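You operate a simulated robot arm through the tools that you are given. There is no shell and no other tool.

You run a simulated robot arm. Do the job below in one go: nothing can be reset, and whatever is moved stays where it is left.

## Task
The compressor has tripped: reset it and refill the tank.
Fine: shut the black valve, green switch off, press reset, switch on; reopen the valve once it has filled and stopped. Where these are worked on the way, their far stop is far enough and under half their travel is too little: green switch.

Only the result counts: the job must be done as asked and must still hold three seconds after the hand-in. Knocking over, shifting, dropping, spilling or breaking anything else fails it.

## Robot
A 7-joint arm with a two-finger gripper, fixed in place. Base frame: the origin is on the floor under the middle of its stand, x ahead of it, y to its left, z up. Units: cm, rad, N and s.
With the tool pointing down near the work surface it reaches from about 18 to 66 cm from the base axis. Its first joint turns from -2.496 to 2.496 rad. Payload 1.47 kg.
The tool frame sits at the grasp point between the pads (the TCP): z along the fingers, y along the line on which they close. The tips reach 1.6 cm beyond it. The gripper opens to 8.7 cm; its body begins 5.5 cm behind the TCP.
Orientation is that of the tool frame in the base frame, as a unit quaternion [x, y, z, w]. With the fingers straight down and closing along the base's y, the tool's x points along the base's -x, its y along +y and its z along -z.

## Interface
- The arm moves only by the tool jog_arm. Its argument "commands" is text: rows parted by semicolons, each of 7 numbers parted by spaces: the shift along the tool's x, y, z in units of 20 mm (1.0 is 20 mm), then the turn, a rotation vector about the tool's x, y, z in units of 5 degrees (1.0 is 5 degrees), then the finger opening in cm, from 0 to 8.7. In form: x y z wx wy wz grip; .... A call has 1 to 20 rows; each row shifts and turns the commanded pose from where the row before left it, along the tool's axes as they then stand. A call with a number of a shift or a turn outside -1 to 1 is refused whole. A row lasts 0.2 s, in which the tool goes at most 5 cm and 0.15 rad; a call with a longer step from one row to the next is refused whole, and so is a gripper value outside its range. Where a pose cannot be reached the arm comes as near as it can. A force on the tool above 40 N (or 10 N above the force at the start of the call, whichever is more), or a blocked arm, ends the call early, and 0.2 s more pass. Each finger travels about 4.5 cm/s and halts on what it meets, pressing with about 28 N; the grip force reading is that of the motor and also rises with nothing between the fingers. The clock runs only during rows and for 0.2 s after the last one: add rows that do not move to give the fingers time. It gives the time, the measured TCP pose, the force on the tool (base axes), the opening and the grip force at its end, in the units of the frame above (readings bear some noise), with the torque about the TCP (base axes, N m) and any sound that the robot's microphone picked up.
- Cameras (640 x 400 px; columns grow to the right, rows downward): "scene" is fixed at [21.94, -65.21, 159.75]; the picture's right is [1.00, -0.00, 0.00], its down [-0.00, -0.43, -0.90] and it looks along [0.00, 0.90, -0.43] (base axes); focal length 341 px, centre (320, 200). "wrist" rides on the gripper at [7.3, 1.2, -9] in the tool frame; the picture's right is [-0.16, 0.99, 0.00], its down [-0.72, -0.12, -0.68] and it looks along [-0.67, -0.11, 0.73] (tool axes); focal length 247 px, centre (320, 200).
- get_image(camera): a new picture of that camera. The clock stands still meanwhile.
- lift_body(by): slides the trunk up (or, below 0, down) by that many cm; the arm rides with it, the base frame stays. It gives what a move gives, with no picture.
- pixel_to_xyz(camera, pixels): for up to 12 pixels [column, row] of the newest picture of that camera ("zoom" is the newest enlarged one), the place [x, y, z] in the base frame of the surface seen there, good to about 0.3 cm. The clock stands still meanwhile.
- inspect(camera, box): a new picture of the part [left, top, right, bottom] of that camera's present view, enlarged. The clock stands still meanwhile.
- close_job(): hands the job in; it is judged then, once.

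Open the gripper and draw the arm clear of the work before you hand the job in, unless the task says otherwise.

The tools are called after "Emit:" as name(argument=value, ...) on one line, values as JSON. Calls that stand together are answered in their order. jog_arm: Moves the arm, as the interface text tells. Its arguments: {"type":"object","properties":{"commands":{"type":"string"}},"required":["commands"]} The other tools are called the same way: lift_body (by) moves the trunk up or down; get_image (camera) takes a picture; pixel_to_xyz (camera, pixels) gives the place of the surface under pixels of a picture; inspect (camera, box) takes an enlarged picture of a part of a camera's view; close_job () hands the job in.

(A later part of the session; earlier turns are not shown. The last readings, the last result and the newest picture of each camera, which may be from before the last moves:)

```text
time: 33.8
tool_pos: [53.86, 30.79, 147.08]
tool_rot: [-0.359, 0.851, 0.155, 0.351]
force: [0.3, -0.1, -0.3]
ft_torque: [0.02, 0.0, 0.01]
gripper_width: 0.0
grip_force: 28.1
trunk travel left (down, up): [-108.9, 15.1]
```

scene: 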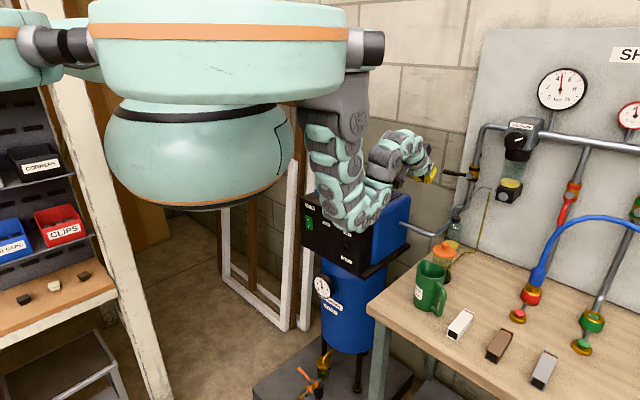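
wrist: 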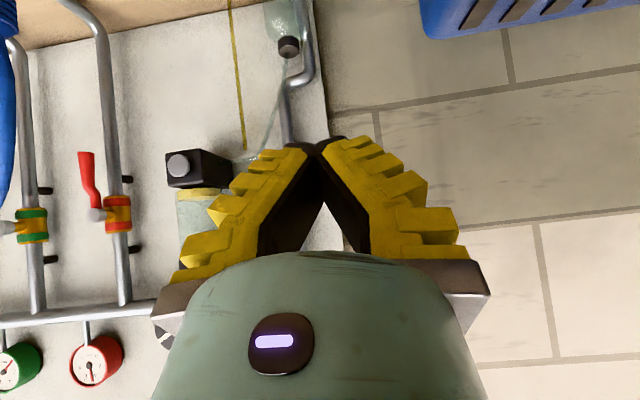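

I set the pitch to 60° down and move diagonally back/down/left to in front of the panel (s≈42, t≈-1, z≈120).

Emit:
jog_arm(commands="0 0 0 0 1 0 0; 0 0 0 0 1 0 0; 0 0 0 0 1 0 0; 0.91 0.53 0.45 0 0 0 0; 0.91 0.53 0.45 0 0 0 0; 0.91 0.53 0.45 0 0 0 0; 0.91 0.53 0.45 0 0 0 0; 0.91 0.53 0.45 0 0 0 0; 0.91 0.53 0.45 0 0 0 0; 0.91 0.53 0.45 0 0 0 0; 0.91 0.53 0.45 0 0 0 0; 0 0 0 0 0 0 0")

Emit:
get_image(camera="scene")

Emit:
get_image(camera="wrist")

```text
time: 36.4
tool_pos: [41.49, 30.44, 133.68]
tool_rot: [-0.376, 0.889, 0.107, 0.238]
force: [0.1, -0.4, 0.4]
ft_torque: [0.01, -0.03, 0.03]
gripper_width: 0.01
grip_force: 28.1
trunk travel left (down, up): [-108.9, 15.1]
```

```text
taken
```

scene: 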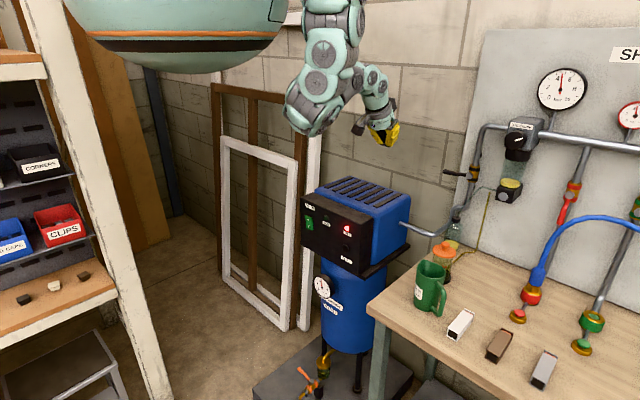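

```text
taken
```

wrist: 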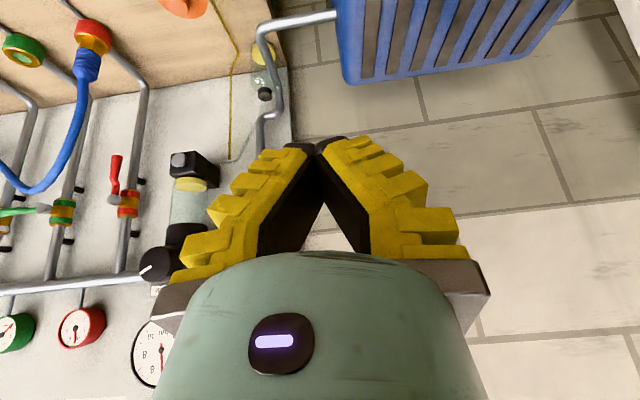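

Good: no reach complaint, and now the panel is fully visible in the scene. I continue the remaining half of the move.

Emit:
jog_arm(commands="0.91 0.53 0.45 0 0 0 0; 0.91 0.53 0.45 0 0 0 0; 0.91 0.53 0.45 0 0 0 0; 0.91 0.53 0.45 0 0 0 0; 0.91 0.53 0.45 0 0 0 0; 0.91 0.53 0.45 0 0 0 0; 0.91 0.53 0.45 0 0 0 0; 0.91 0.53 0.45 0 0 0 0; 0 0 0 0 0 0 0")

Emit:
get_image(camera="scene")

Emit:
get_image(camera="wrist")

```text
time: 38.4
tool_pos: [28.93, 30.04, 120.22]
tool_rot: [-0.377, 0.889, 0.107, 0.237]
force: [0.2, -0.4, -0.7]
ft_torque: [0.01, 0.0, 0.03]
gripper_width: 0.0
grip_force: 27.9
trunk travel left (down, up): [-108.9, 15.1]
```

```text
taken
```

scene: 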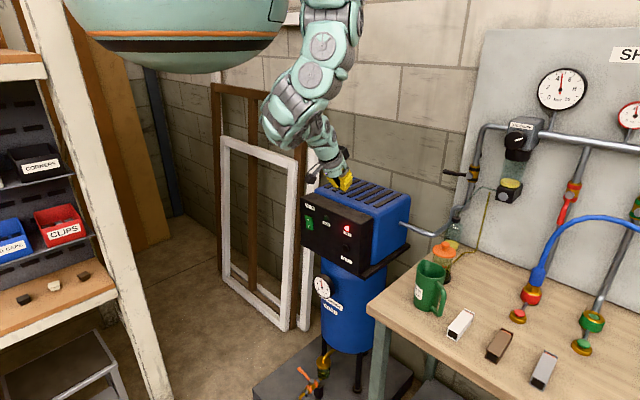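

```text
taken
```

wrist: 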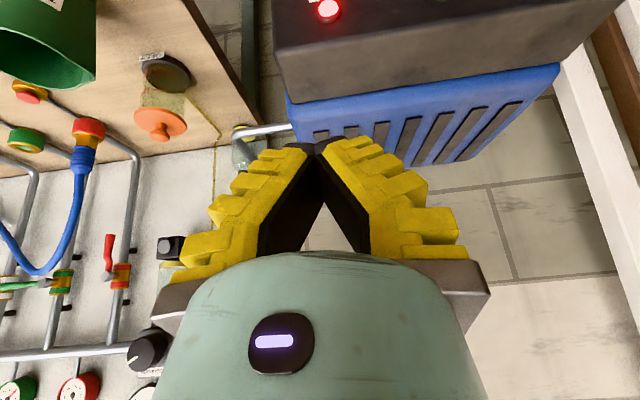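

The hand is in front of the panel at z≈120. I move left and down to face the green switch (s≈40, t≈-20, z≈102).

Emit:
jog_arm(commands="0.437 0.8 0.614 0 0 0 0; 0.437 0.8 0.614 0 0 0 0; 0.437 0.8 0.614 0 0 0 0; 0.437 0.8 0.614 0 0 0 0; 0.437 0.8 0.614 0 0 0 0; 0.437 0.8 0.614 0 0 0 0; 0.437 0.8 0.614 0 0 0 0; 0.437 0.8 0.614 0 0 0 0; 0.437 0.8 0.614 0 0 0 0; 0.437 0.8 0.614 0 0 0 0; 0.437 0.8 0.614 0 0 0 0; 0.437 0.8 0.614 0 0 0 0; 0 0 0 0 0 0 0")

Emit:
get_image(camera="scene")

Emit:
get_image(camera="wrist")

```text
time: 41.2
tool_pos: [18.74, 36.79, 110.64]
tool_rot: [-0.376, 0.889, 0.106, 0.238]
force: [-0.3, -0.8, 0.2]
ft_torque: [0.03, 0.0, 0.01]
gripper_width: 0.0
grip_force: 28.2
out of reach, approached as far as the arm can: row 7, 8, 9, 10, 11, 12
trunk travel left (down, up): [-108.9, 15.1]
```

```text
taken
```

scene: 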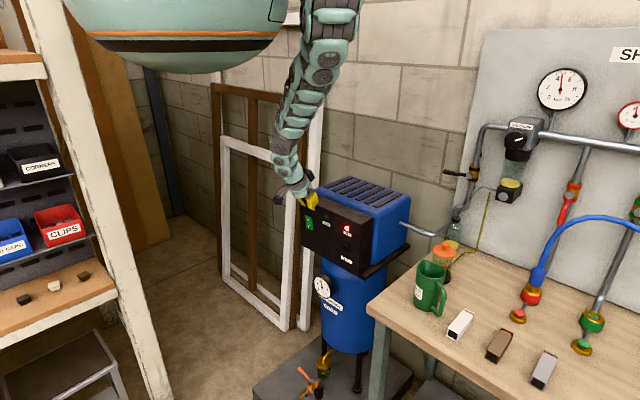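

```text
taken
```

wrist: 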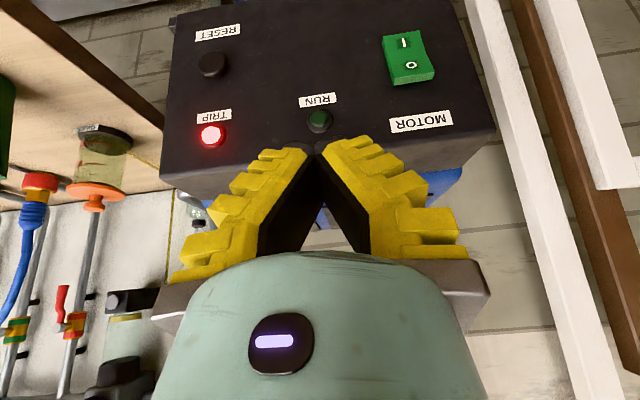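

The arm is now stretched fully down, so I need the trunk lower again; first I measure the switch (wrist ~(408,57)), reset (212,63) and lamps in this good view.

Emit:
inspect(camera="wrist", box=[340, 10, 480, 120])

Emit:
pixel_to_xyz(camera="wrist", pixels=[[404, 43], [411, 65], [400, 35], [414, 78], [388, 60], [435, 60], [212, 64], [212, 134], [319, 121], [360, 60], [300, 60], [250, 120]])

```text
3.64 times, centred on (410, 65) of wrist
```

zoom: 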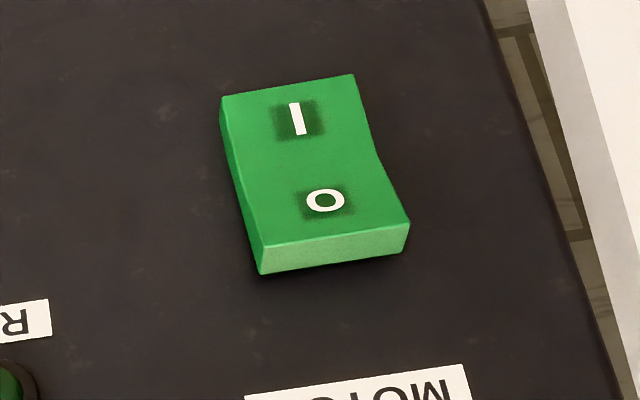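

```text
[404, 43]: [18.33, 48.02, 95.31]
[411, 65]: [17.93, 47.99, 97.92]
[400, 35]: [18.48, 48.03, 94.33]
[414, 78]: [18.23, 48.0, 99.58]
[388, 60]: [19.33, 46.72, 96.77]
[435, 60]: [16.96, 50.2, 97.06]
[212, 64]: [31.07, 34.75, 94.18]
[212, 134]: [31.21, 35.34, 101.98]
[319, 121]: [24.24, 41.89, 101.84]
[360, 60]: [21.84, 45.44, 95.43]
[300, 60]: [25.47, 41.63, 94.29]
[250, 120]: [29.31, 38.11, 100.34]
```

The O end sticks out (switch is ON): O at z≈97.9, I at z≈95.3, t≈-21. I lower the trunk 11 cm, bringing the hand straight down in front of the panel.

Emit:
lift_body(by=-11)

```text
time: 42.6
tool_pos: [18.72, 36.72, 99.68]
tool_rot: [-0.376, 0.889, 0.107, 0.237]
force: [0.2, -0.1, 0.5]
ft_torque: [0.03, 0.0, 0.01]
gripper_width: 0.02
grip_force: 28.3
trunk travel left (down, up): [-97.9, 26.1]
```

Now at s≈39.2, t≈-12.7, z≈99.7. I move left 8.2 cm to line up with the switch.

Emit:
jog_arm(commands="0 0.69 0 0 0 0 0; 0 0.69 0 0 0 0 0; 0 0.69 0 0 0 0 0; 0 0.69 0 0 0 0 0; 0 0.69 0 0 0 0 0; 0 0.69 0 0 0 0 0; 0 0 0 0 0 0 0")

Emit:
get_image(camera="wrist")

Emit:
get_image(camera="scene")

```text
time: 44.2
tool_pos: [15.53, 37.67, 101.35]
tool_rot: [-0.376, 0.889, 0.108, 0.237]
force: [1.2, 0.5, 0.2]
ft_torque: [0.0, 0.0, 0.01]
gripper_width: 0.0
grip_force: 27.7
out of reach, approached as far as the arm can: row 1, 2, 3, 4, 5, 6
trunk travel left (down, up): [-97.9, 26.1]
```

```text
taken
```

wrist: 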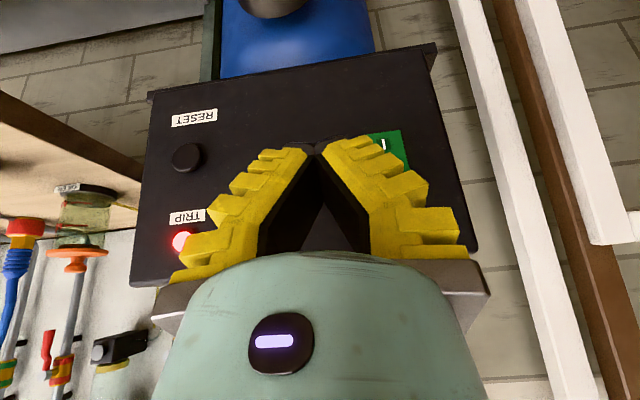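

```text
taken
```

scene: 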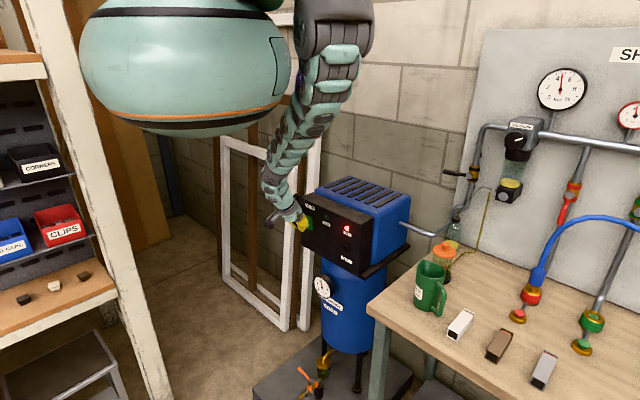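

Still stretched to the limit. I raise the hand 7 cm by jogging, then lower the trunk 9 cm so the arm is bent more comfortably.

Emit:
jog_arm(commands="-0.5 0 -0.866 0 0 0 0; -0.5 0 -0.866 0 0 0 0; -0.5 0 -0.866 0 0 0 0; -0.5 0 -0.866 0 0 0 0; 0 0 0 0 0 0 0")

Emit:
lift_body(by=-9)

```text
time: 45.4
tool_pos: [15.49, 37.78, 109.65]
tool_rot: [-0.377, 0.889, 0.107, 0.238]
force: [0.1, 0.2, 0.4]
ft_torque: [0.03, -0.01, 0.01]
gripper_width: 0.02
grip_force: 27.7
trunk travel left (down, up): [-97.9, 26.1]
```

```text
time: 46.7
tool_pos: [15.33, 37.72, 100.54]
tool_rot: [-0.376, 0.889, 0.107, 0.238]
force: [-0.1, -0.1, 0.3]
ft_torque: [-0.01, 0.02, -0.01]
gripper_width: 0.0
grip_force: 27.9
trunk travel left (down, up): [-88.9, 35.1]
```

Now at t≈-15.9, z≈100.5. I shift left 5.1 cm to the switch's column.

Emit:
jog_arm(commands="0 0.64 0 0 0 0 0; 0 0.64 0 0 0 0 0; 0 0.64 0 0 0 0 0; 0 0.64 0 0 0 0 0; 0 0 0 0 0 0 0")

Emit:
get_image(camera="wrist")

Emit:
inspect(camera="scene", box=[250, 160, 390, 280])

```text
time: 47.9
tool_pos: [11.85, 41.39, 100.48]
tool_rot: [-0.377, 0.889, 0.108, 0.237]
force: [0.8, 0.4, 0.4]
ft_torque: [-0.03, -0.04, -0.01]
gripper_width: 0.01
grip_force: 28.1
trunk travel left (down, up): [-88.9, 35.1]
```

```text
taken
```

wrist: 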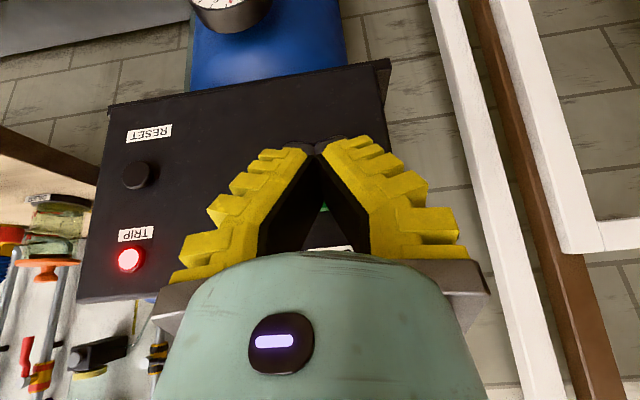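

```text
3.33 times, centred on (320, 220) of scene
```

zoom: 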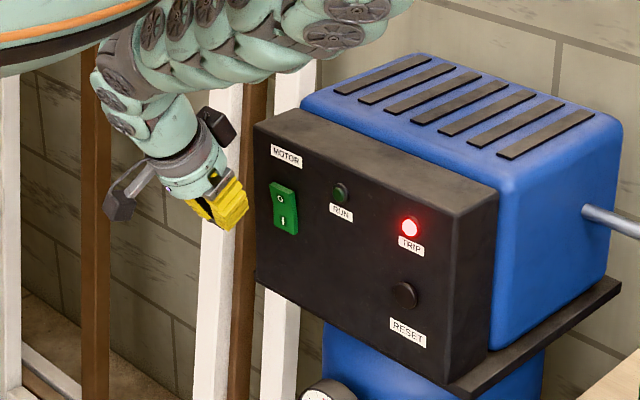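

Aligned at t≈-20.9, s≈37.7. I advance 5.5 cm toward the panel and drop 1 cm so the tips face the O end (z≈98.5).

Emit:
jog_arm(commands="-0.5325 0 0.4525 0 0 0 0; -0.5325 0 0.4525 0 0 0 0; -0.5325 0 0.4525 0 0 0 0; -0.5325 0 0.4525 0 0 0 0; 0 0 0 0 0 0 0")

Emit:
get_image(camera="wrist")

Emit:
inspect(camera="scene", box=[280, 190, 350, 250])

```text
time: 49.1
tool_pos: [15.58, 44.94, 99.56]
tool_rot: [-0.377, 0.889, 0.108, 0.237]
force: [0.9, 0.2, -0.7]
ft_torque: [-0.03, -0.02, 0.0]
gripper_width: 0.0
grip_force: 28.2
trunk travel left (down, up): [-88.9, 35.1]
```

```text
taken
```

wrist: 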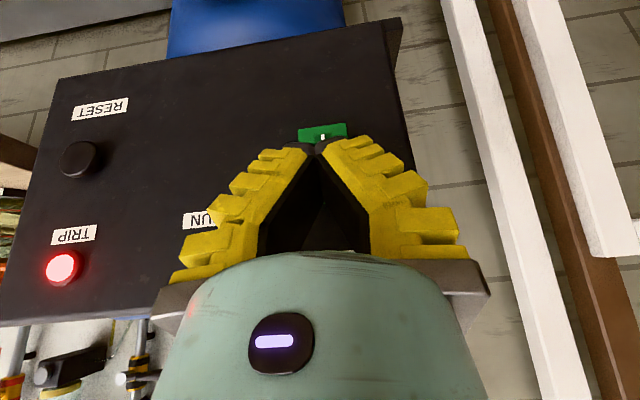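

```text
6.67 times, centred on (315, 220) of scene
```

zoom: 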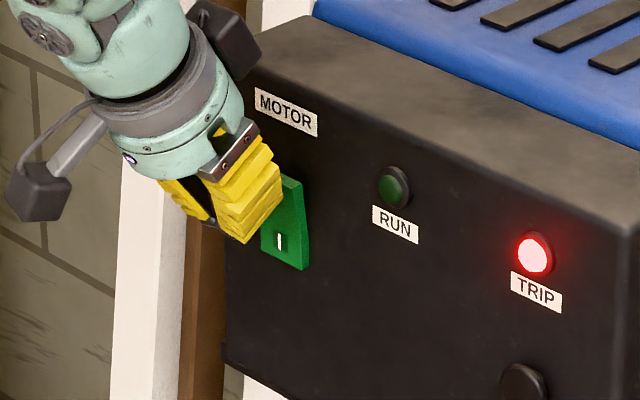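

Fingertips are aligned with the rocker (I visible just below them at wrist (322,133)). I press forward slowly in 2 mm steps.

Emit:
jog_arm(commands="-0.0866 0 0.05 0 0 0 0; -0.0866 0 0.05 0 0 0 0; -0.0866 0 0.05 0 0 0 0; -0.0866 0 0.05 0 0 0 0; -0.0866 0 0.05 0 0 0 0; -0.0866 0 0.05 0 0 0 0; -0.0866 0 0.05 0 0 0 0; -0.0866 0 0.05 0 0 0 0; -0.0866 0 0.05 0 0 0 0; -0.0866 0 0.05 0 0 0 0; -0.0866 0 0.05 0 0 0 0; -0.0866 0 0.05 0 0 0 0")

Emit:
inspect(camera="scene", box=[280, 190, 350, 250])

Emit:
inspect(camera="wrist", box=[240, 80, 400, 180])

```text
time: 51.7
tool_pos: [16.31, 45.58, 99.74]
tool_rot: [-0.376, 0.889, 0.107, 0.238]
force: [0.7, -0.4, -0.4]
ft_torque: [0.01, 0.01, 0.03]
gripper_width: 0.0
grip_force: 28.6
out of reach, approached as far as the arm can: row 2, 6, 9, 12
trunk travel left (down, up): [-88.9, 35.1]
```

```text
6.67 times, centred on (315, 220) of scene
```

zoom: 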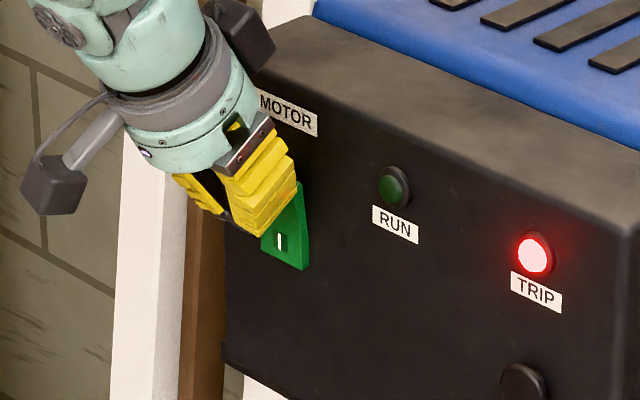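

```text
4.00 times, centred on (320, 130) of wrist
```

zoom: 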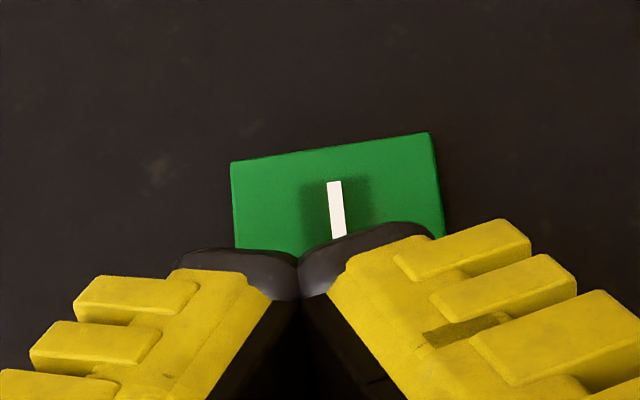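

Arm is near its stretch limit again here. I back off, raise the hand by 10 cm and lower the trunk 10 cm for more slack.

Emit:
jog_arm(commands="0.5 0 -0.3 0 0 0 0; -0.5 0 -0.866 0 0 0 0; -0.5 0 -0.866 0 0 0 0; -0.5 0 -0.866 0 0 0 0; -0.5 0 -0.866 0 0 0 0; -0.5 0 -0.866 0 0 0 0; 0 0 0 0 0 0 0")

Emit:
lift_body(by=-10)

Emit:
get_image(camera="scene")

```text
time: 52.5
tool_pos: [23.16, 41.25, 98.95]
tool_rot: [-0.338, 0.908, 0.048, 0.241]
force: [-30.2, -6.7, 4.6]
ft_torque: [0.16, 0.09, 0.88]
gripper_width: 0.0
grip_force: 27.4
trunk travel left (down, up): [-88.9, 35.1]
stopped in row 4: the force on the tool passed its limit at 54 N (the readings are from after the stop); the commanded pose is now the measured one
```

```text
time: 52.8
tool_pos: [23.32, 41.08, 98.66]
tool_rot: [-0.34, 0.908, 0.048, 0.24]
force: [-21.4, -5.6, 1.1]
ft_torque: [0.05, 0.05, 0.63]
gripper_width: 0.0
grip_force: 26.6
trunk travel left (down, up): [-88.9, 35.1]
stopped: the force on the tool passed its limit at 69 N (the readings are from after the stop); the commanded pose is now the measured one
```

```text
taken
```

scene: 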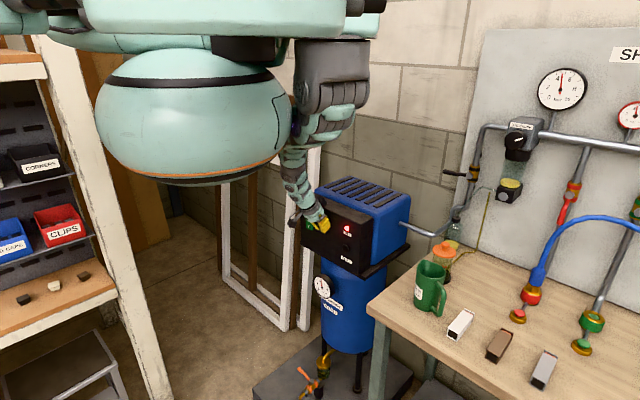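

The arm swung sideways unexpectedly (elbow re-bend), touching the panel near the RUN lamp with 54–69 N. I look closely before any further move.

Emit:
inspect(camera="scene", box=[280, 180, 380, 270])

Emit:
get_image(camera="wrist")

Emit:
inspect(camera="scene", box=[240, 40, 400, 260])

```text
4.44 times, centred on (330, 225) of scene
```

zoom: 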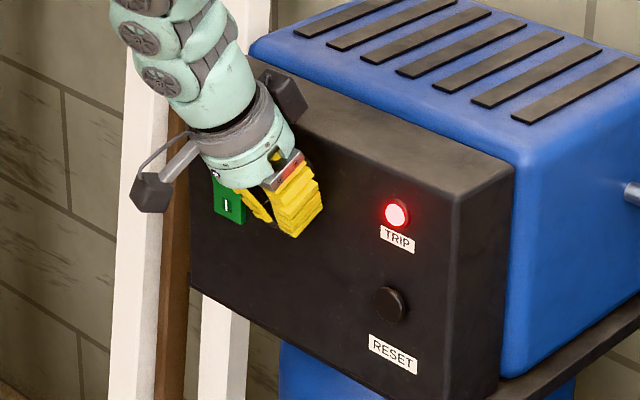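

```text
taken
```

wrist: 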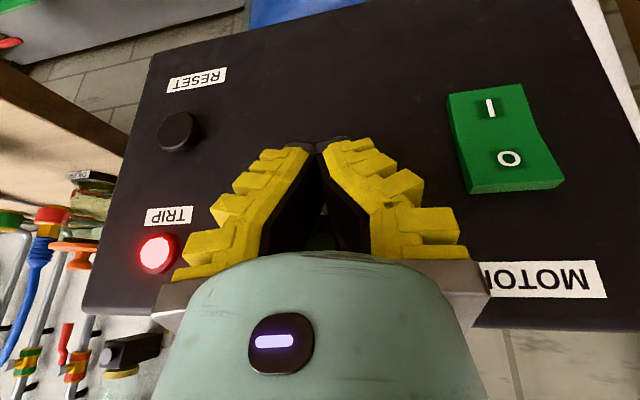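

```text
1.82 times, centred on (320, 150) of scene
```

zoom: 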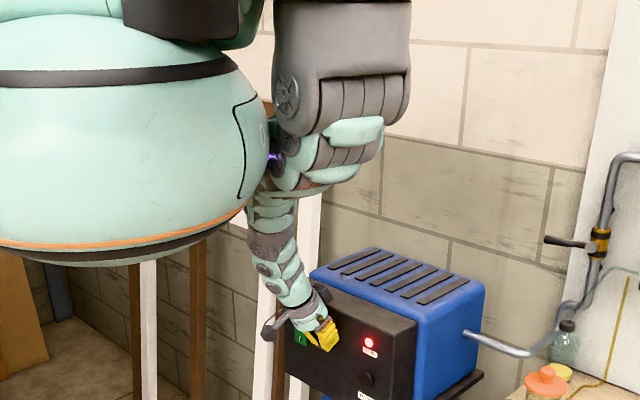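

The switch is still ON and nothing looks damaged; the hand rests against the panel near t≈-12.6. I gently back straight away from the panel 1 cm first.

Emit:
jog_arm(commands="0.22 -0.02 -0.115 0 0 0 0; 0.22 -0.02 -0.115 0 0 0 0; 0 0 0 0 0 0 0")

```text
time: 53.3
tool_pos: [23.42, 41.06, 98.58]
tool_rot: [-0.333, 0.912, 0.052, 0.235]
force: [-30.0, -6.2, 5.7]
ft_torque: [0.11, 0.11, 0.87]
gripper_width: 0.0
grip_force: 27.2
trunk travel left (down, up): [-88.9, 35.1]
stopped in row 2: the force on the tool passed its limit at 44 N (the readings are from after the stop); the commanded pose is now the measured one
```

It did not budge and force persists (-30 N in x). I inspect the wrist view at the gap between the fingers and the arm's posture for what is jammed.

Emit:
inspect(camera="wrist", box=[220, 120, 420, 270])

Emit:
inspect(camera="scene", box=[270, 140, 350, 250])

Emit:
pixel_to_xyz(camera="scene", pixels=[[300, 150], [295, 175], [300, 205], [322, 225], [310, 215], [335, 120], [320, 140], [280, 120], [300, 135], [345, 60], [325, 215], [316, 205]])

```text
2.67 times, centred on (320, 195) of wrist
```

zoom: 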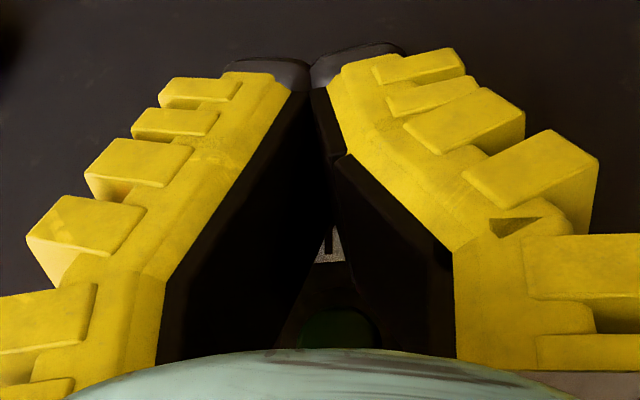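

```text
3.64 times, centred on (310, 195) of scene
```

zoom: 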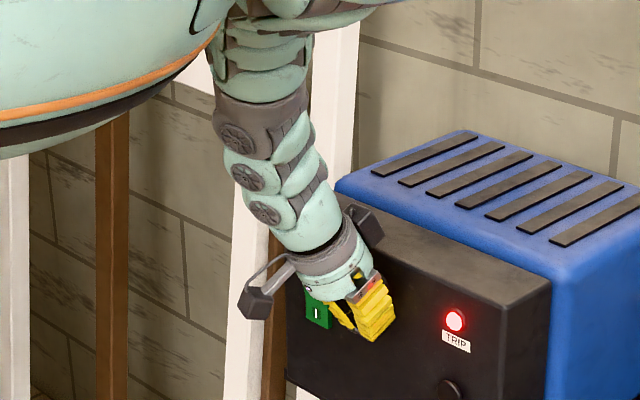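

```text
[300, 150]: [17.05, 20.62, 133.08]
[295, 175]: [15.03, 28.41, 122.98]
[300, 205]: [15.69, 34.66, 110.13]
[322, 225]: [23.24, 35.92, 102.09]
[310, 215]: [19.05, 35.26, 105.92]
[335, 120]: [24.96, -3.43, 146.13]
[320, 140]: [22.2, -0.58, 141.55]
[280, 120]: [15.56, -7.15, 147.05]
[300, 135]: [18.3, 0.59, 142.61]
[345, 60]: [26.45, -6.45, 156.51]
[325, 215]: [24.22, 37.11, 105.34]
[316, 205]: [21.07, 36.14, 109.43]
```

The dark box on the hand's far side (scene ~(321,201)) sits near the panel's top edge. I measure it and the panel edge there.

Emit:
pixel_to_xyz(camera="scene", pixels=[[319, 198], [321, 202], [324, 205], [326, 200], [318, 203], [328, 203], [332, 205], [328, 208], [335, 212], [322, 197], [310, 190], [317, 212]])

Emit:
inspect(camera="scene", box=[295, 180, 345, 235])

```text
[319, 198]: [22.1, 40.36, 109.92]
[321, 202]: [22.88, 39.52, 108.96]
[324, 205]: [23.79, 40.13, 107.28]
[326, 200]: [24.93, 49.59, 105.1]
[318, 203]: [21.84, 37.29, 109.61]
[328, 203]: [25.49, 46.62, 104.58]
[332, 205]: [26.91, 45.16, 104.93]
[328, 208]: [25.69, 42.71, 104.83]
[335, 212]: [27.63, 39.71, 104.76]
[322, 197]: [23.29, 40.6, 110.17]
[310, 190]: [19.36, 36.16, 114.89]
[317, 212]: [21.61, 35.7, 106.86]
```

```text
7.27 times, centred on (320, 208) of scene
```

zoom: 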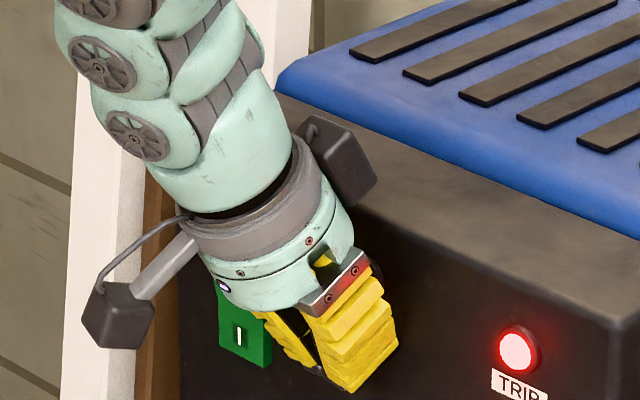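

Panel top is z≈104.8 and the box clears it, so it's the fingertips pressing on the panel face. I move a little along -x, the way the contact pushes the tool.

Emit:
jog_arm(commands="0.13 0.13 -0.08 0 0 0 0; 0.13 0.13 -0.08 0 0 0 0; 0.13 0.13 -0.08 0 0 0 0; 0 0 0 0 0 0 0")

```text
time: 54.3
tool_pos: [23.2, 40.94, 98.87]
tool_rot: [-0.32, 0.915, 0.045, 0.24]
force: [-23.5, -7.5, -3.1]
ft_torque: [-0.12, 0.08, 0.68]
gripper_width: 0.0
grip_force: 26.9
trunk travel left (down, up): [-88.9, 35.1]
```

That eased slightly without a stop. I continue in the same direction, a bit further.

Emit:
jog_arm(commands="0.2 0.1 -0.11 0 0 0 0; 0.2 0.1 -0.11 0 0 0 0; 0.2 0.1 -0.11 0 0 0 0; 0 0 0 0 0 0 0")

Emit:
get_image(camera="wrist")

Emit:
get_image(camera="scene")

```text
time: 55.3
tool_pos: [23.37, 40.75, 98.84]
tool_rot: [-0.302, 0.921, 0.041, 0.241]
force: [-22.2, -1.8, 6.4]
ft_torque: [0.16, 0.06, 0.66]
gripper_width: 0.02
grip_force: 27.0
trunk travel left (down, up): [-88.9, 35.1]
```

```text
taken
```

wrist: 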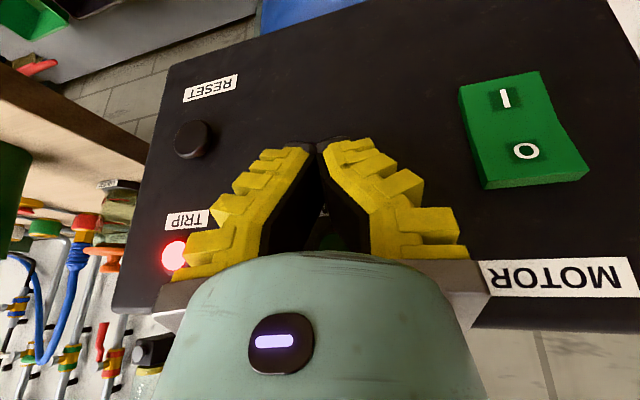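

```text
taken
```

scene: 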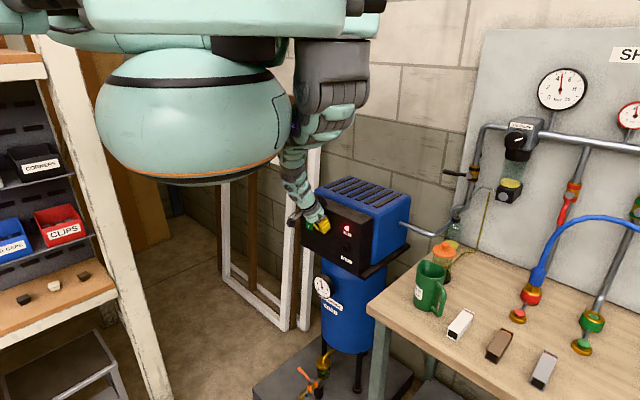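

The commanded point is now ~2.6 cm in -x of the measured one, yet the tool doesn't follow, so a link further up may be touching the torso. I measure the forearm and torso surfaces where they meet (scene ~(288,140)).

Emit:
inspect(camera="scene", box=[230, 80, 380, 200])

Emit:
pixel_to_xyz(camera="scene", pixels=[[285, 110], [280, 140], [270, 165], [250, 178], [290, 150], [285, 165], [300, 165], [310, 150], [330, 110], [350, 110], [318, 128], [292, 190]])

```text
3.33 times, centred on (305, 140) of scene
```

zoom: 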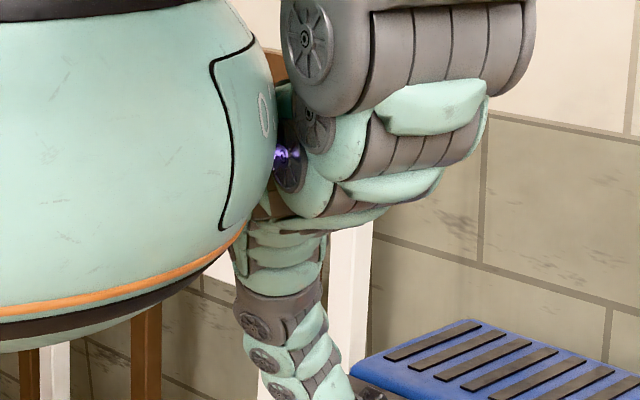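

```text
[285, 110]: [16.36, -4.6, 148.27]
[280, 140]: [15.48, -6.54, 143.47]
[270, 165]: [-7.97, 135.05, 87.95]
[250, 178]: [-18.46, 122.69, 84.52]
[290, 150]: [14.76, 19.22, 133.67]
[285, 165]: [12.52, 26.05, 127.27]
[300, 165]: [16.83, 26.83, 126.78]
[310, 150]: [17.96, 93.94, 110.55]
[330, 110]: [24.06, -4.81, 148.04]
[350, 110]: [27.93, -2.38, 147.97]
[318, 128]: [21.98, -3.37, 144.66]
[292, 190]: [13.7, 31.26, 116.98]
```

I test a small move along -y (away from panel and toward the shoulder side), watching whether force falls.

Emit:
jog_arm(commands="0.11 -0.14 -0.047 0 0 0 0; 0.11 -0.14 -0.047 0 0 0 0; 0.11 -0.14 -0.047 0 0 0 0; 0.11 -0.14 -0.047 0 0 0 0; 0 0 0 0 0 0 0")

```text
time: 55.8
tool_pos: [24.01, 40.13, 98.14]
tool_rot: [-0.297, 0.925, 0.04, 0.233]
force: [-30.0, -5.5, 7.6]
ft_torque: [0.2, 0.12, 0.9]
gripper_width: 0.0
grip_force: 27.0
trunk travel left (down, up): [-88.9, 35.1]
stopped in row 2: the force on the tool passed its limit at 47 N (the readings are from after the stop); the commanded pose is now the measured one
```

Sliding right raised the force, while -x commands eased it. I continue with slow -x steps (3 mm each) to draw the hand back off the panel.

Emit:
jog_arm(commands="0.107 0.085 -0.061 0 0 0 0; 0.107 0.085 -0.061 0 0 0 0; 0.107 0.085 -0.061 0 0 0 0; 0.107 0.085 -0.061 0 0 0 0; 0.107 0.085 -0.061 0 0 0 0; 0.107 0.085 -0.061 0 0 0 0; 0.107 0.085 -0.061 0 0 0 0; 0.107 0.085 -0.061 0 0 0 0; 0.107 0.085 -0.061 0 0 0 0; 0.107 0.085 -0.061 0 0 0 0")

```text
time: 58.0
tool_pos: [23.62, 40.24, 98.54]
tool_rot: [-0.275, 0.93, 0.032, 0.241]
force: [-0.9, -5.5, 0.4]
ft_torque: [-0.04, 0.01, -0.02]
gripper_width: 0.0
grip_force: 28.4
trunk travel left (down, up): [-88.9, 35.1]
```

Force fell to ~5 N. I keep going the same way.

Emit:
jog_arm(commands="0.107 0.085 -0.061 0 0 0 0; 0.107 0.085 -0.061 0 0 0 0; 0.107 0.085 -0.061 0 0 0 0; 0.107 0.085 -0.061 0 0 0 0; 0.107 0.085 -0.061 0 0 0 0; 0.107 0.085 -0.061 0 0 0 0; 0 0 0 0 0 0 0; 0 0 0 0 0 0 0")

Emit:
get_image(camera="scene")

```text
time: 59.8
tool_pos: [21.36, 40.35, 98.39]
tool_rot: [-0.28, 0.929, 0.033, 0.24]
force: [0.7, -0.5, 0.4]
ft_torque: [0.01, 0.0, -0.02]
gripper_width: 0.01
grip_force: 28.5
trunk travel left (down, up): [-88.9, 35.1]
```

```text
taken
```

scene: 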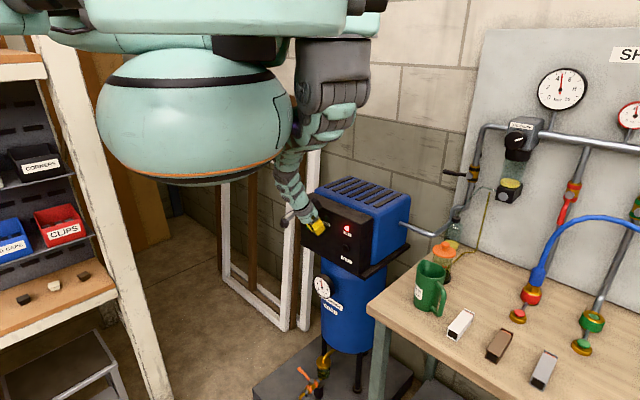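

Contact released (force ≈0). I wait a moment to see whether the arm settles or is still held by something.

Emit:
jog_arm(commands="0 0 0 0 0 0 0; 0 0 0 0 0 0 0; 0 0 0 0 0 0 0; 0 0 0 0 0 0 0")

Emit:
inspect(camera="scene", box=[230, 60, 390, 260])

```text
time: 60.8
tool_pos: [21.47, 40.26, 98.42]
tool_rot: [-0.28, 0.929, 0.032, 0.241]
force: [-0.2, 0.1, -0.2]
ft_torque: [0.01, 0.01, -0.01]
gripper_width: 0.0
grip_force: 27.9
trunk travel left (down, up): [-88.9, 35.1]
```

```text
2.00 times, centred on (310, 160) of scene
```

zoom: 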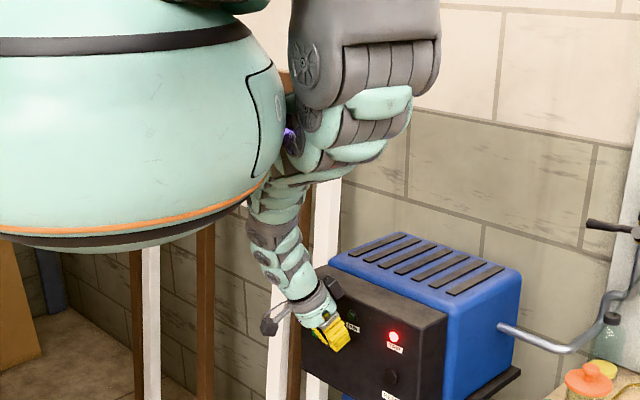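

Tool force is zero yet it sits ~2 cm short: the elbow (purple light at zoom (288,133)) seems to rest on the torso. I move the hand slightly back and to the right, which swings the elbow away from the torso.

Emit:
jog_arm(commands="0.264 -0.053 -0.131 0 0 0 0; -0.039 -0.294 0.041 0 0 0 0; -0.039 -0.294 0.041 0 0 0 0; -0.039 -0.294 0.041 0 0 0 0; -0.039 -0.294 0.041 0 0 0 0; -0.039 -0.294 0.041 0 0 0 0; -0.039 -0.294 0.041 0 0 0 0; -0.039 -0.294 0.041 0 0 0 0; -0.039 -0.294 0.041 0 0 0 0; -0.039 -0.294 0.041 0 0 0 0; -0.039 -0.294 0.041 0 0 0 0; 0 0 0 0 0 0 0")

Emit:
inspect(camera="scene", box=[230, 60, 390, 260])

```text
time: 61.7
tool_pos: [25.63, 38.14, 97.73]
tool_rot: [-0.234, 0.943, 0.017, 0.234]
force: [-26.5, -4.4, 3.5]
ft_torque: [0.13, 0.1, 0.76]
gripper_width: 0.01
grip_force: 26.4
trunk travel left (down, up): [-88.9, 35.1]
stopped in row 4: the arm was blocked; the commanded pose is now the measured one
```

```text
2.00 times, centred on (310, 160) of scene
```

zoom: 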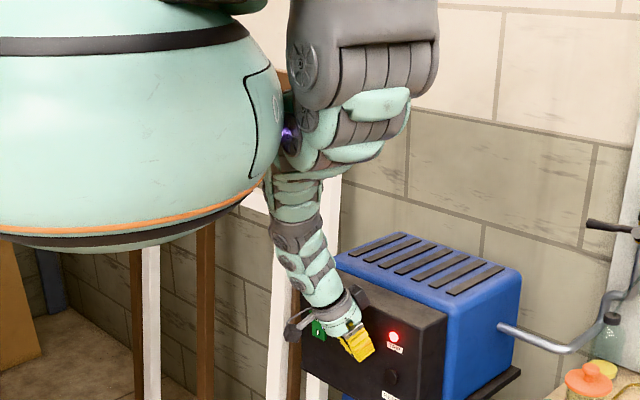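

It pressed the panel again: the elbow is being held by the torso. I draw back along -x as before (which released it), then will stretch the arm downward/raise the trunk to pull the elbow out.

Emit:
jog_arm(commands="0.117 0.067 -0.065 0 0 0 0; 0.117 0.067 -0.065 0 0 0 0; 0.117 0.067 -0.065 0 0 0 0; 0.117 0.067 -0.065 0 0 0 0; 0.117 0.067 -0.065 0 0 0 0; 0.117 0.067 -0.065 0 0 0 0; 0.117 0.067 -0.065 0 0 0 0; 0.117 0.067 -0.065 0 0 0 0; 0.117 0.067 -0.065 0 0 0 0; 0.117 0.067 -0.065 0 0 0 0; 0.117 0.067 -0.065 0 0 0 0; 0.117 0.067 -0.065 0 0 0 0; 0.117 0.067 -0.065 0 0 0 0; 0.117 0.067 -0.065 0 0 0 0; 0 0 0 0 0 0 0")

Emit:
inspect(camera="scene", box=[230, 60, 390, 260])

```text
time: 64.9
tool_pos: [24.1, 38.18, 97.9]
tool_rot: [-0.208, 0.948, 0.009, 0.24]
force: [0.2, 0.3, -0.3]
ft_torque: [0.0, -0.05, 0.01]
gripper_width: 0.0
grip_force: 28.4
trunk travel left (down, up): [-88.9, 35.1]
```

```text
2.00 times, centred on (310, 160) of scene
```

zoom: 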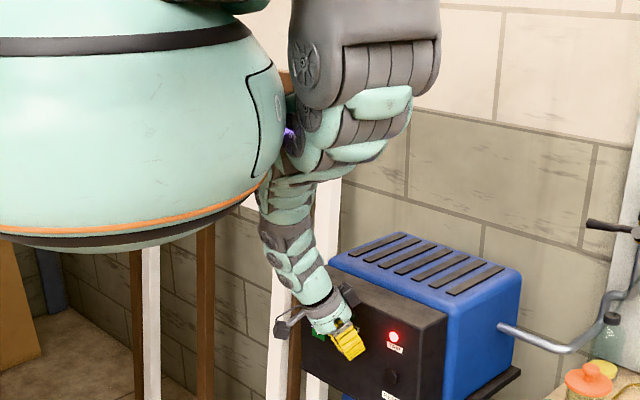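

Free again at s≈44. I now command the hand down and slightly back, stretching the arm to pull the elbow away from the torso.

Emit:
jog_arm(commands="0.198 -0.012 0.181 0 0 0 0; 0.198 -0.012 0.181 0 0 0 0; 0.198 -0.012 0.181 0 0 0 0; 0.198 -0.012 0.181 0 0 0 0; 0.198 -0.012 0.181 0 0 0 0; 0.198 -0.012 0.181 0 0 0 0; 0 0 0 0 0 0 0")

Emit:
inspect(camera="scene", box=[230, 60, 390, 260])

```text
time: 66.5
tool_pos: [21.23, 37.28, 94.9]
tool_rot: [-0.233, 0.942, 0.015, 0.239]
force: [0.3, -0.9, -0.3]
ft_torque: [0.01, 0.0, 0.0]
gripper_width: 0.01
grip_force: 27.7
trunk travel left (down, up): [-88.9, 35.1]
```

```text
2.00 times, centred on (310, 160) of scene
```

zoom: 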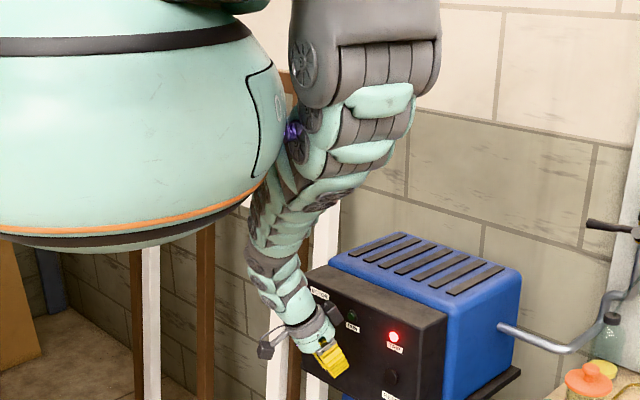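

Released and tracking again (s≈41.4, t≈-11.4, z≈94.9). The tool has yawed to ~18°, so I turn it back about vertical by 27° to face the panel squarely.

Emit:
jog_arm(commands="0 0 0 -0.45 -0.08 -0.89 0; 0 0 0 -0.45 -0.08 -0.89 0; 0 0 0 -0.45 -0.08 -0.89 0; 0 0 0 -0.45 -0.08 -0.89 0; 0 0 0 -0.45 -0.08 -0.89 0; 0 0 0 -0.2 -0.04 -0.4 0; 0 0 0 0 0 0 0")

Emit:
get_image(camera="scene")

Emit:
get_image(camera="wrist")

```text
time: 67.6
tool_pos: [26.95, 36.84, 94.24]
tool_rot: [-0.317, 0.92, 0.034, 0.229]
force: [-28.5, -17.7, 11.4]
ft_torque: [1.77, -2.43, 0.88]
gripper_width: 0.0
grip_force: 28.4
trunk travel left (down, up): [-88.9, 35.1]
stopped in row 5: the force on the tool passed its limit at 52 N (the readings are from after the stop); the commanded pose is now the measured one
```

```text
taken
```

scene: 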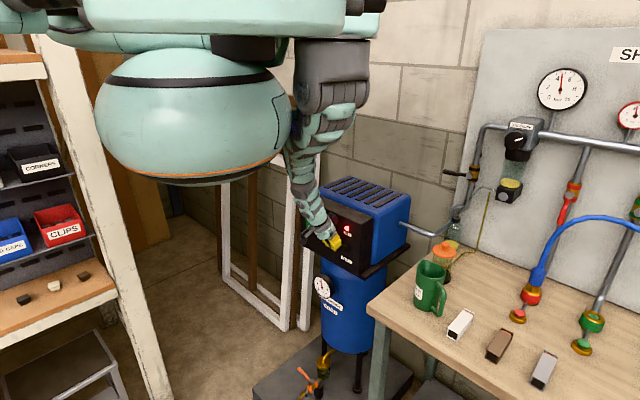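

```text
taken
```

wrist: 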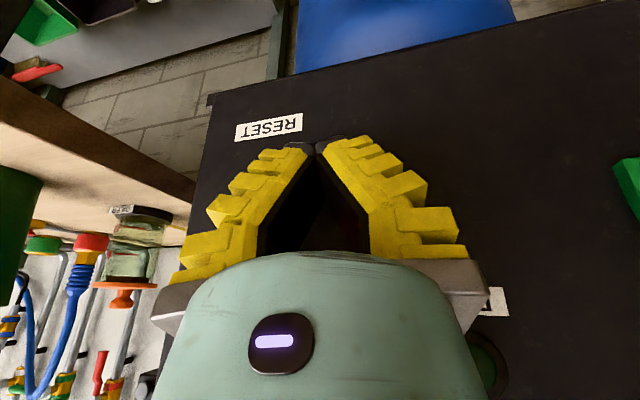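

The elbow shifted again and the box on the hand's far side now presses the panel face (contact ~8.5 cm above the TCP). I draw back slowly along -x as before.

Emit:
jog_arm(commands="0.104 0.09 -0.06 0 0 0 0; 0.104 0.09 -0.06 0 0 0 0; 0.104 0.09 -0.06 0 0 0 0; 0.104 0.09 -0.06 0 0 0 0; 0.104 0.09 -0.06 0 0 0 0; 0.104 0.09 -0.06 0 0 0 0; 0.104 0.09 -0.06 0 0 0 0; 0.104 0.09 -0.06 0 0 0 0; 0.104 0.09 -0.06 0 0 0 0; 0.104 0.09 -0.06 0 0 0 0; 0.104 0.09 -0.06 0 0 0 0; 0.104 0.09 -0.06 0 0 0 0; 0 0 0 0 0 0 0")

Emit:
inspect(camera="scene", box=[230, 60, 390, 260])

```text
time: 68.5
tool_pos: [26.73, 36.93, 94.2]
tool_rot: [-0.302, 0.926, 0.032, 0.225]
force: [-33.5, -20.8, 7.9]
ft_torque: [2.0, -2.81, 0.92]
gripper_width: 0.0
grip_force: 28.2
trunk travel left (down, up): [-88.9, 35.1]
stopped in row 4: the force on the tool passed its limit at 47 N (the readings are from after the stop); the commanded pose is now the measured one
```

```text
2.00 times, centred on (310, 160) of scene
```

zoom: 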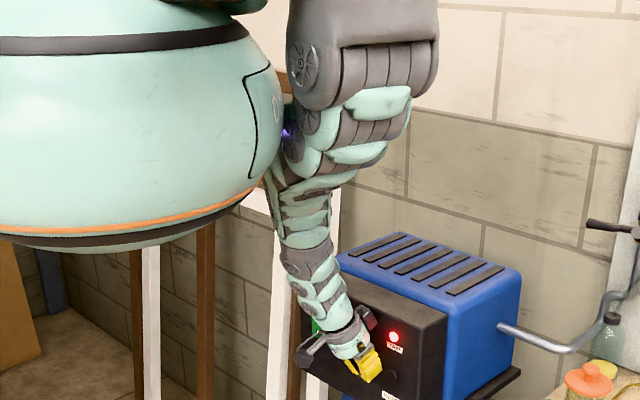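

Force rose, so the pivot is elsewhere. I try easing the hand downward instead (stretching the arm), with a slight back component.

Emit:
jog_arm(commands="0.09 -0.01 0.1 0 0 0 0; 0.09 -0.01 0.1 0 0 0 0; 0.09 -0.01 0.1 0 0 0 0; 0.09 -0.01 0.1 0 0 0 0; 0.09 -0.01 0.1 0 0 0 0; 0.09 -0.01 0.1 0 0 0 0; 0.09 -0.01 0.1 0 0 0 0; 0.09 -0.01 0.1 0 0 0 0; 0 0 0 0 0 0 0")

```text
time: 68.9
tool_pos: [26.88, 36.89, 94.24]
tool_rot: [-0.298, 0.927, 0.032, 0.225]
force: [-24.0, -23.8, 12.9]
ft_torque: [2.36, -2.04, 0.64]
gripper_width: 0.01
grip_force: 28.2
trunk travel left (down, up): [-88.9, 35.1]
stopped in row 1: the force on the tool passed its limit at 57 N (the readings are from after the stop); the commanded pose is now the measured one
```

A spike right away. I hold still a moment to see whether the load relaxes.

Emit:
jog_arm(commands="0 0 0 0 0 0 0; 0 0 0 0 0 0 0; 0 0 0 0 0 0 0; 0 0 0 0 0 0 0; 0 0 0 0 0 0 0")

Emit:
inspect(camera="scene", box=[290, 180, 370, 260])

Emit:
get_image(camera="wrist")

```text
time: 70.1
tool_pos: [26.85, 36.92, 94.17]
tool_rot: [-0.297, 0.927, 0.032, 0.226]
force: [-29.5, -24.6, 1.6]
ft_torque: [2.15, -2.46, 0.79]
gripper_width: 0.01
grip_force: 28.3
trunk travel left (down, up): [-88.9, 35.1]
```

```text
5.00 times, centred on (330, 220) of scene
```

zoom: 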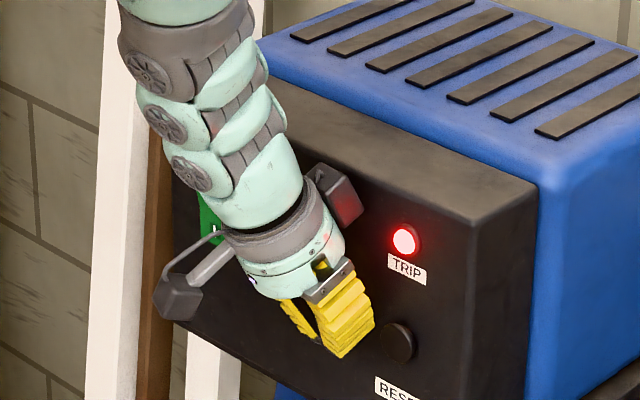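

```text
taken
```

wrist: 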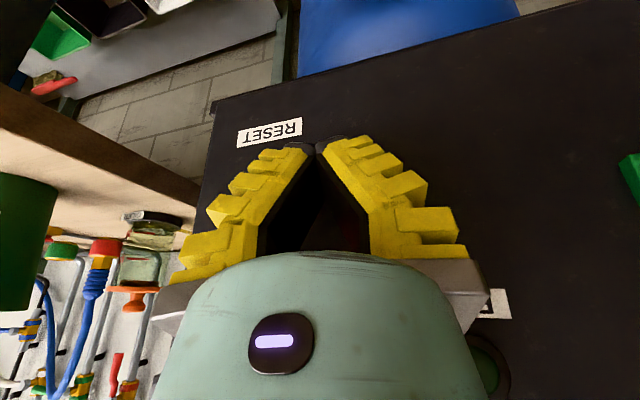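

The box on the hand presses the panel squarely; RESET is untouched. I tilt the tool gently (p smaller) so the box comes off the panel.

Emit:
jog_arm(commands="0 0 0 0 -0.25 0 0; 0 0 0 0 -0.25 0 0; 0 0 0 0 -0.25 0 0; 0 0 0 0 -0.25 0 0; 0 0 0 0 0 0 0")

```text
time: 70.4
tool_pos: [26.8, 36.98, 94.19]
tool_rot: [-0.292, 0.929, 0.033, 0.224]
force: [-30.3, -20.6, -2.9]
ft_torque: [1.66, -2.47, 0.8]
gripper_width: 0.0
grip_force: 28.3
trunk travel left (down, up): [-88.9, 35.1]
stopped in row 1: the force on the tool passed its limit at 54 N (the readings are from after the stop); the commanded pose is now the measured one
```

Even a tiny tilt spikes the force. I try raising the trunk by 1 cm, which moves the whole arm without re-solving its posture.

Emit:
lift_body(by=1)

```text
time: 71.0
tool_pos: [27.09, 36.8, 95.14]
tool_rot: [-0.29, 0.929, 0.032, 0.227]
force: [-31.7, -30.2, -9.2]
ft_torque: [2.22, -2.58, 0.79]
gripper_width: 0.0
grip_force: 28.0
trunk travel left (down, up): [-89.9, 34.1]
```

That worked with the load steady. I continue raising the trunk by 2 cm.

Emit:
lift_body(by=2)

```text
time: 71.7
tool_pos: [27.17, 36.89, 97.17]
tool_rot: [-0.29, 0.929, 0.033, 0.229]
force: [-24.2, -23.6, -11.4]
ft_torque: [-0.51, 0.21, 0.57]
gripper_width: 0.02
grip_force: 28.7
trunk travel left (down, up): [-91.9, 32.1]
```

The box has cleared the panel's top; only fingertips touch now, between the two lamps (t≈-7). I continue raising.

Emit:
lift_body(by=3)

```text
time: 72.4
tool_pos: [27.2, 36.86, 100.28]
tool_rot: [-0.288, 0.93, 0.032, 0.227]
force: [-24.2, -30.1, -10.4]
ft_torque: [-0.5, 0.2, 0.54]
gripper_width: 0.0
grip_force: 28.6
trunk travel left (down, up): [-94.9, 29.1]
```

Still sliding cleanly up the panel face at t≈-6.8 between the lamps. I raise another 3 cm.

Emit:
lift_body(by=3)

Emit:
inspect(camera="scene", box=[290, 160, 370, 250])

```text
time: 73.2
tool_pos: [27.09, 36.93, 103.23]
tool_rot: [-0.29, 0.929, 0.033, 0.227]
force: [-26.3, -30.3, -10.7]
ft_torque: [-0.58, 0.24, 0.59]
gripper_width: 0.01
grip_force: 28.5
trunk travel left (down, up): [-97.9, 26.1]
```

```text
4.44 times, centred on (330, 205) of scene
```

zoom: 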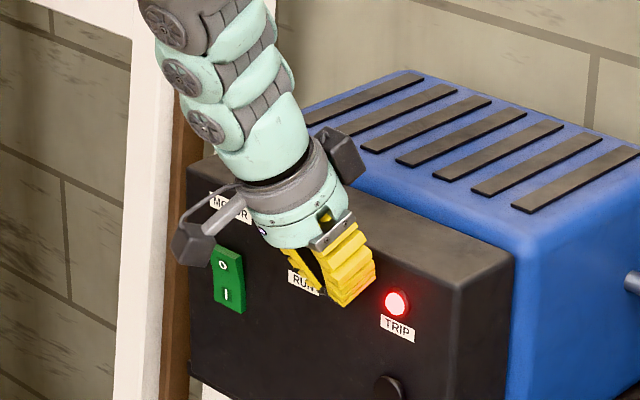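

The fingertips are just passing left of the TRIP lamp at the same height. I raise another 4 cm to clear the panel top.

Emit:
lift_body(by=4)

Emit:
get_image(camera="scene")

```text
time: 74.0
tool_pos: [27.77, 37.73, 107.68]
tool_rot: [-0.286, 0.929, 0.038, 0.233]
force: [0.1, 0.6, 0.0]
ft_torque: [-0.04, 0.0, -0.03]
gripper_width: 0.0
grip_force: 27.6
trunk travel left (down, up): [-101.9, 22.1]
```

```text
taken
```

scene: 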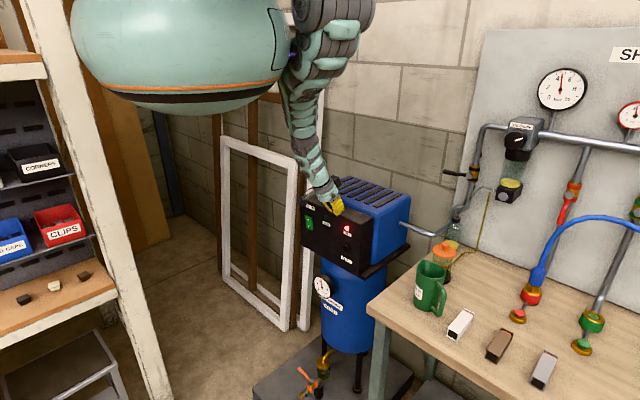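

Free with zero force at z≈107.7. I raise 12 cm more to be well above everything.

Emit:
lift_body(by=12)

Emit:
jog_arm(commands="0 0 0 0 0 0 0; 0 0 0 0 0 0 0")

Emit:
get_image(camera="scene")

```text
time: 75.5
tool_pos: [27.7, 37.44, 119.46]
tool_rot: [-0.289, 0.928, 0.036, 0.232]
force: [0.0, -0.6, 0.2]
ft_torque: [0.03, -0.02, 0.02]
gripper_width: 0.0
grip_force: 28.1
trunk travel left (down, up): [-113.9, 10.1]
```

```text
time: 76.1
tool_pos: [27.63, 37.47, 119.58]
tool_rot: [-0.289, 0.928, 0.036, 0.231]
force: [-0.8, -0.3, 0.0]
ft_torque: [-0.02, -0.01, 0.0]
gripper_width: 0.02
grip_force: 27.7
trunk travel left (down, up): [-113.9, 10.1]
```

```text
taken
```

scene: 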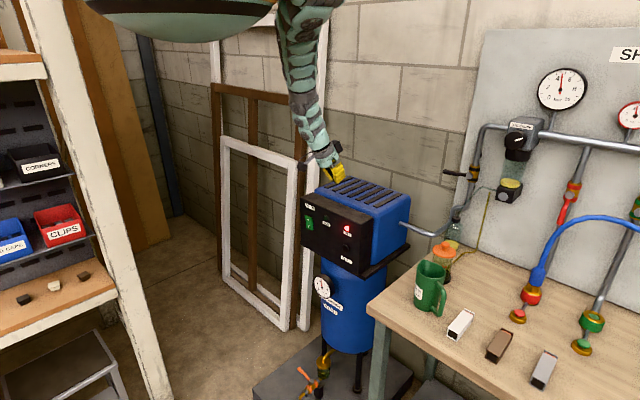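

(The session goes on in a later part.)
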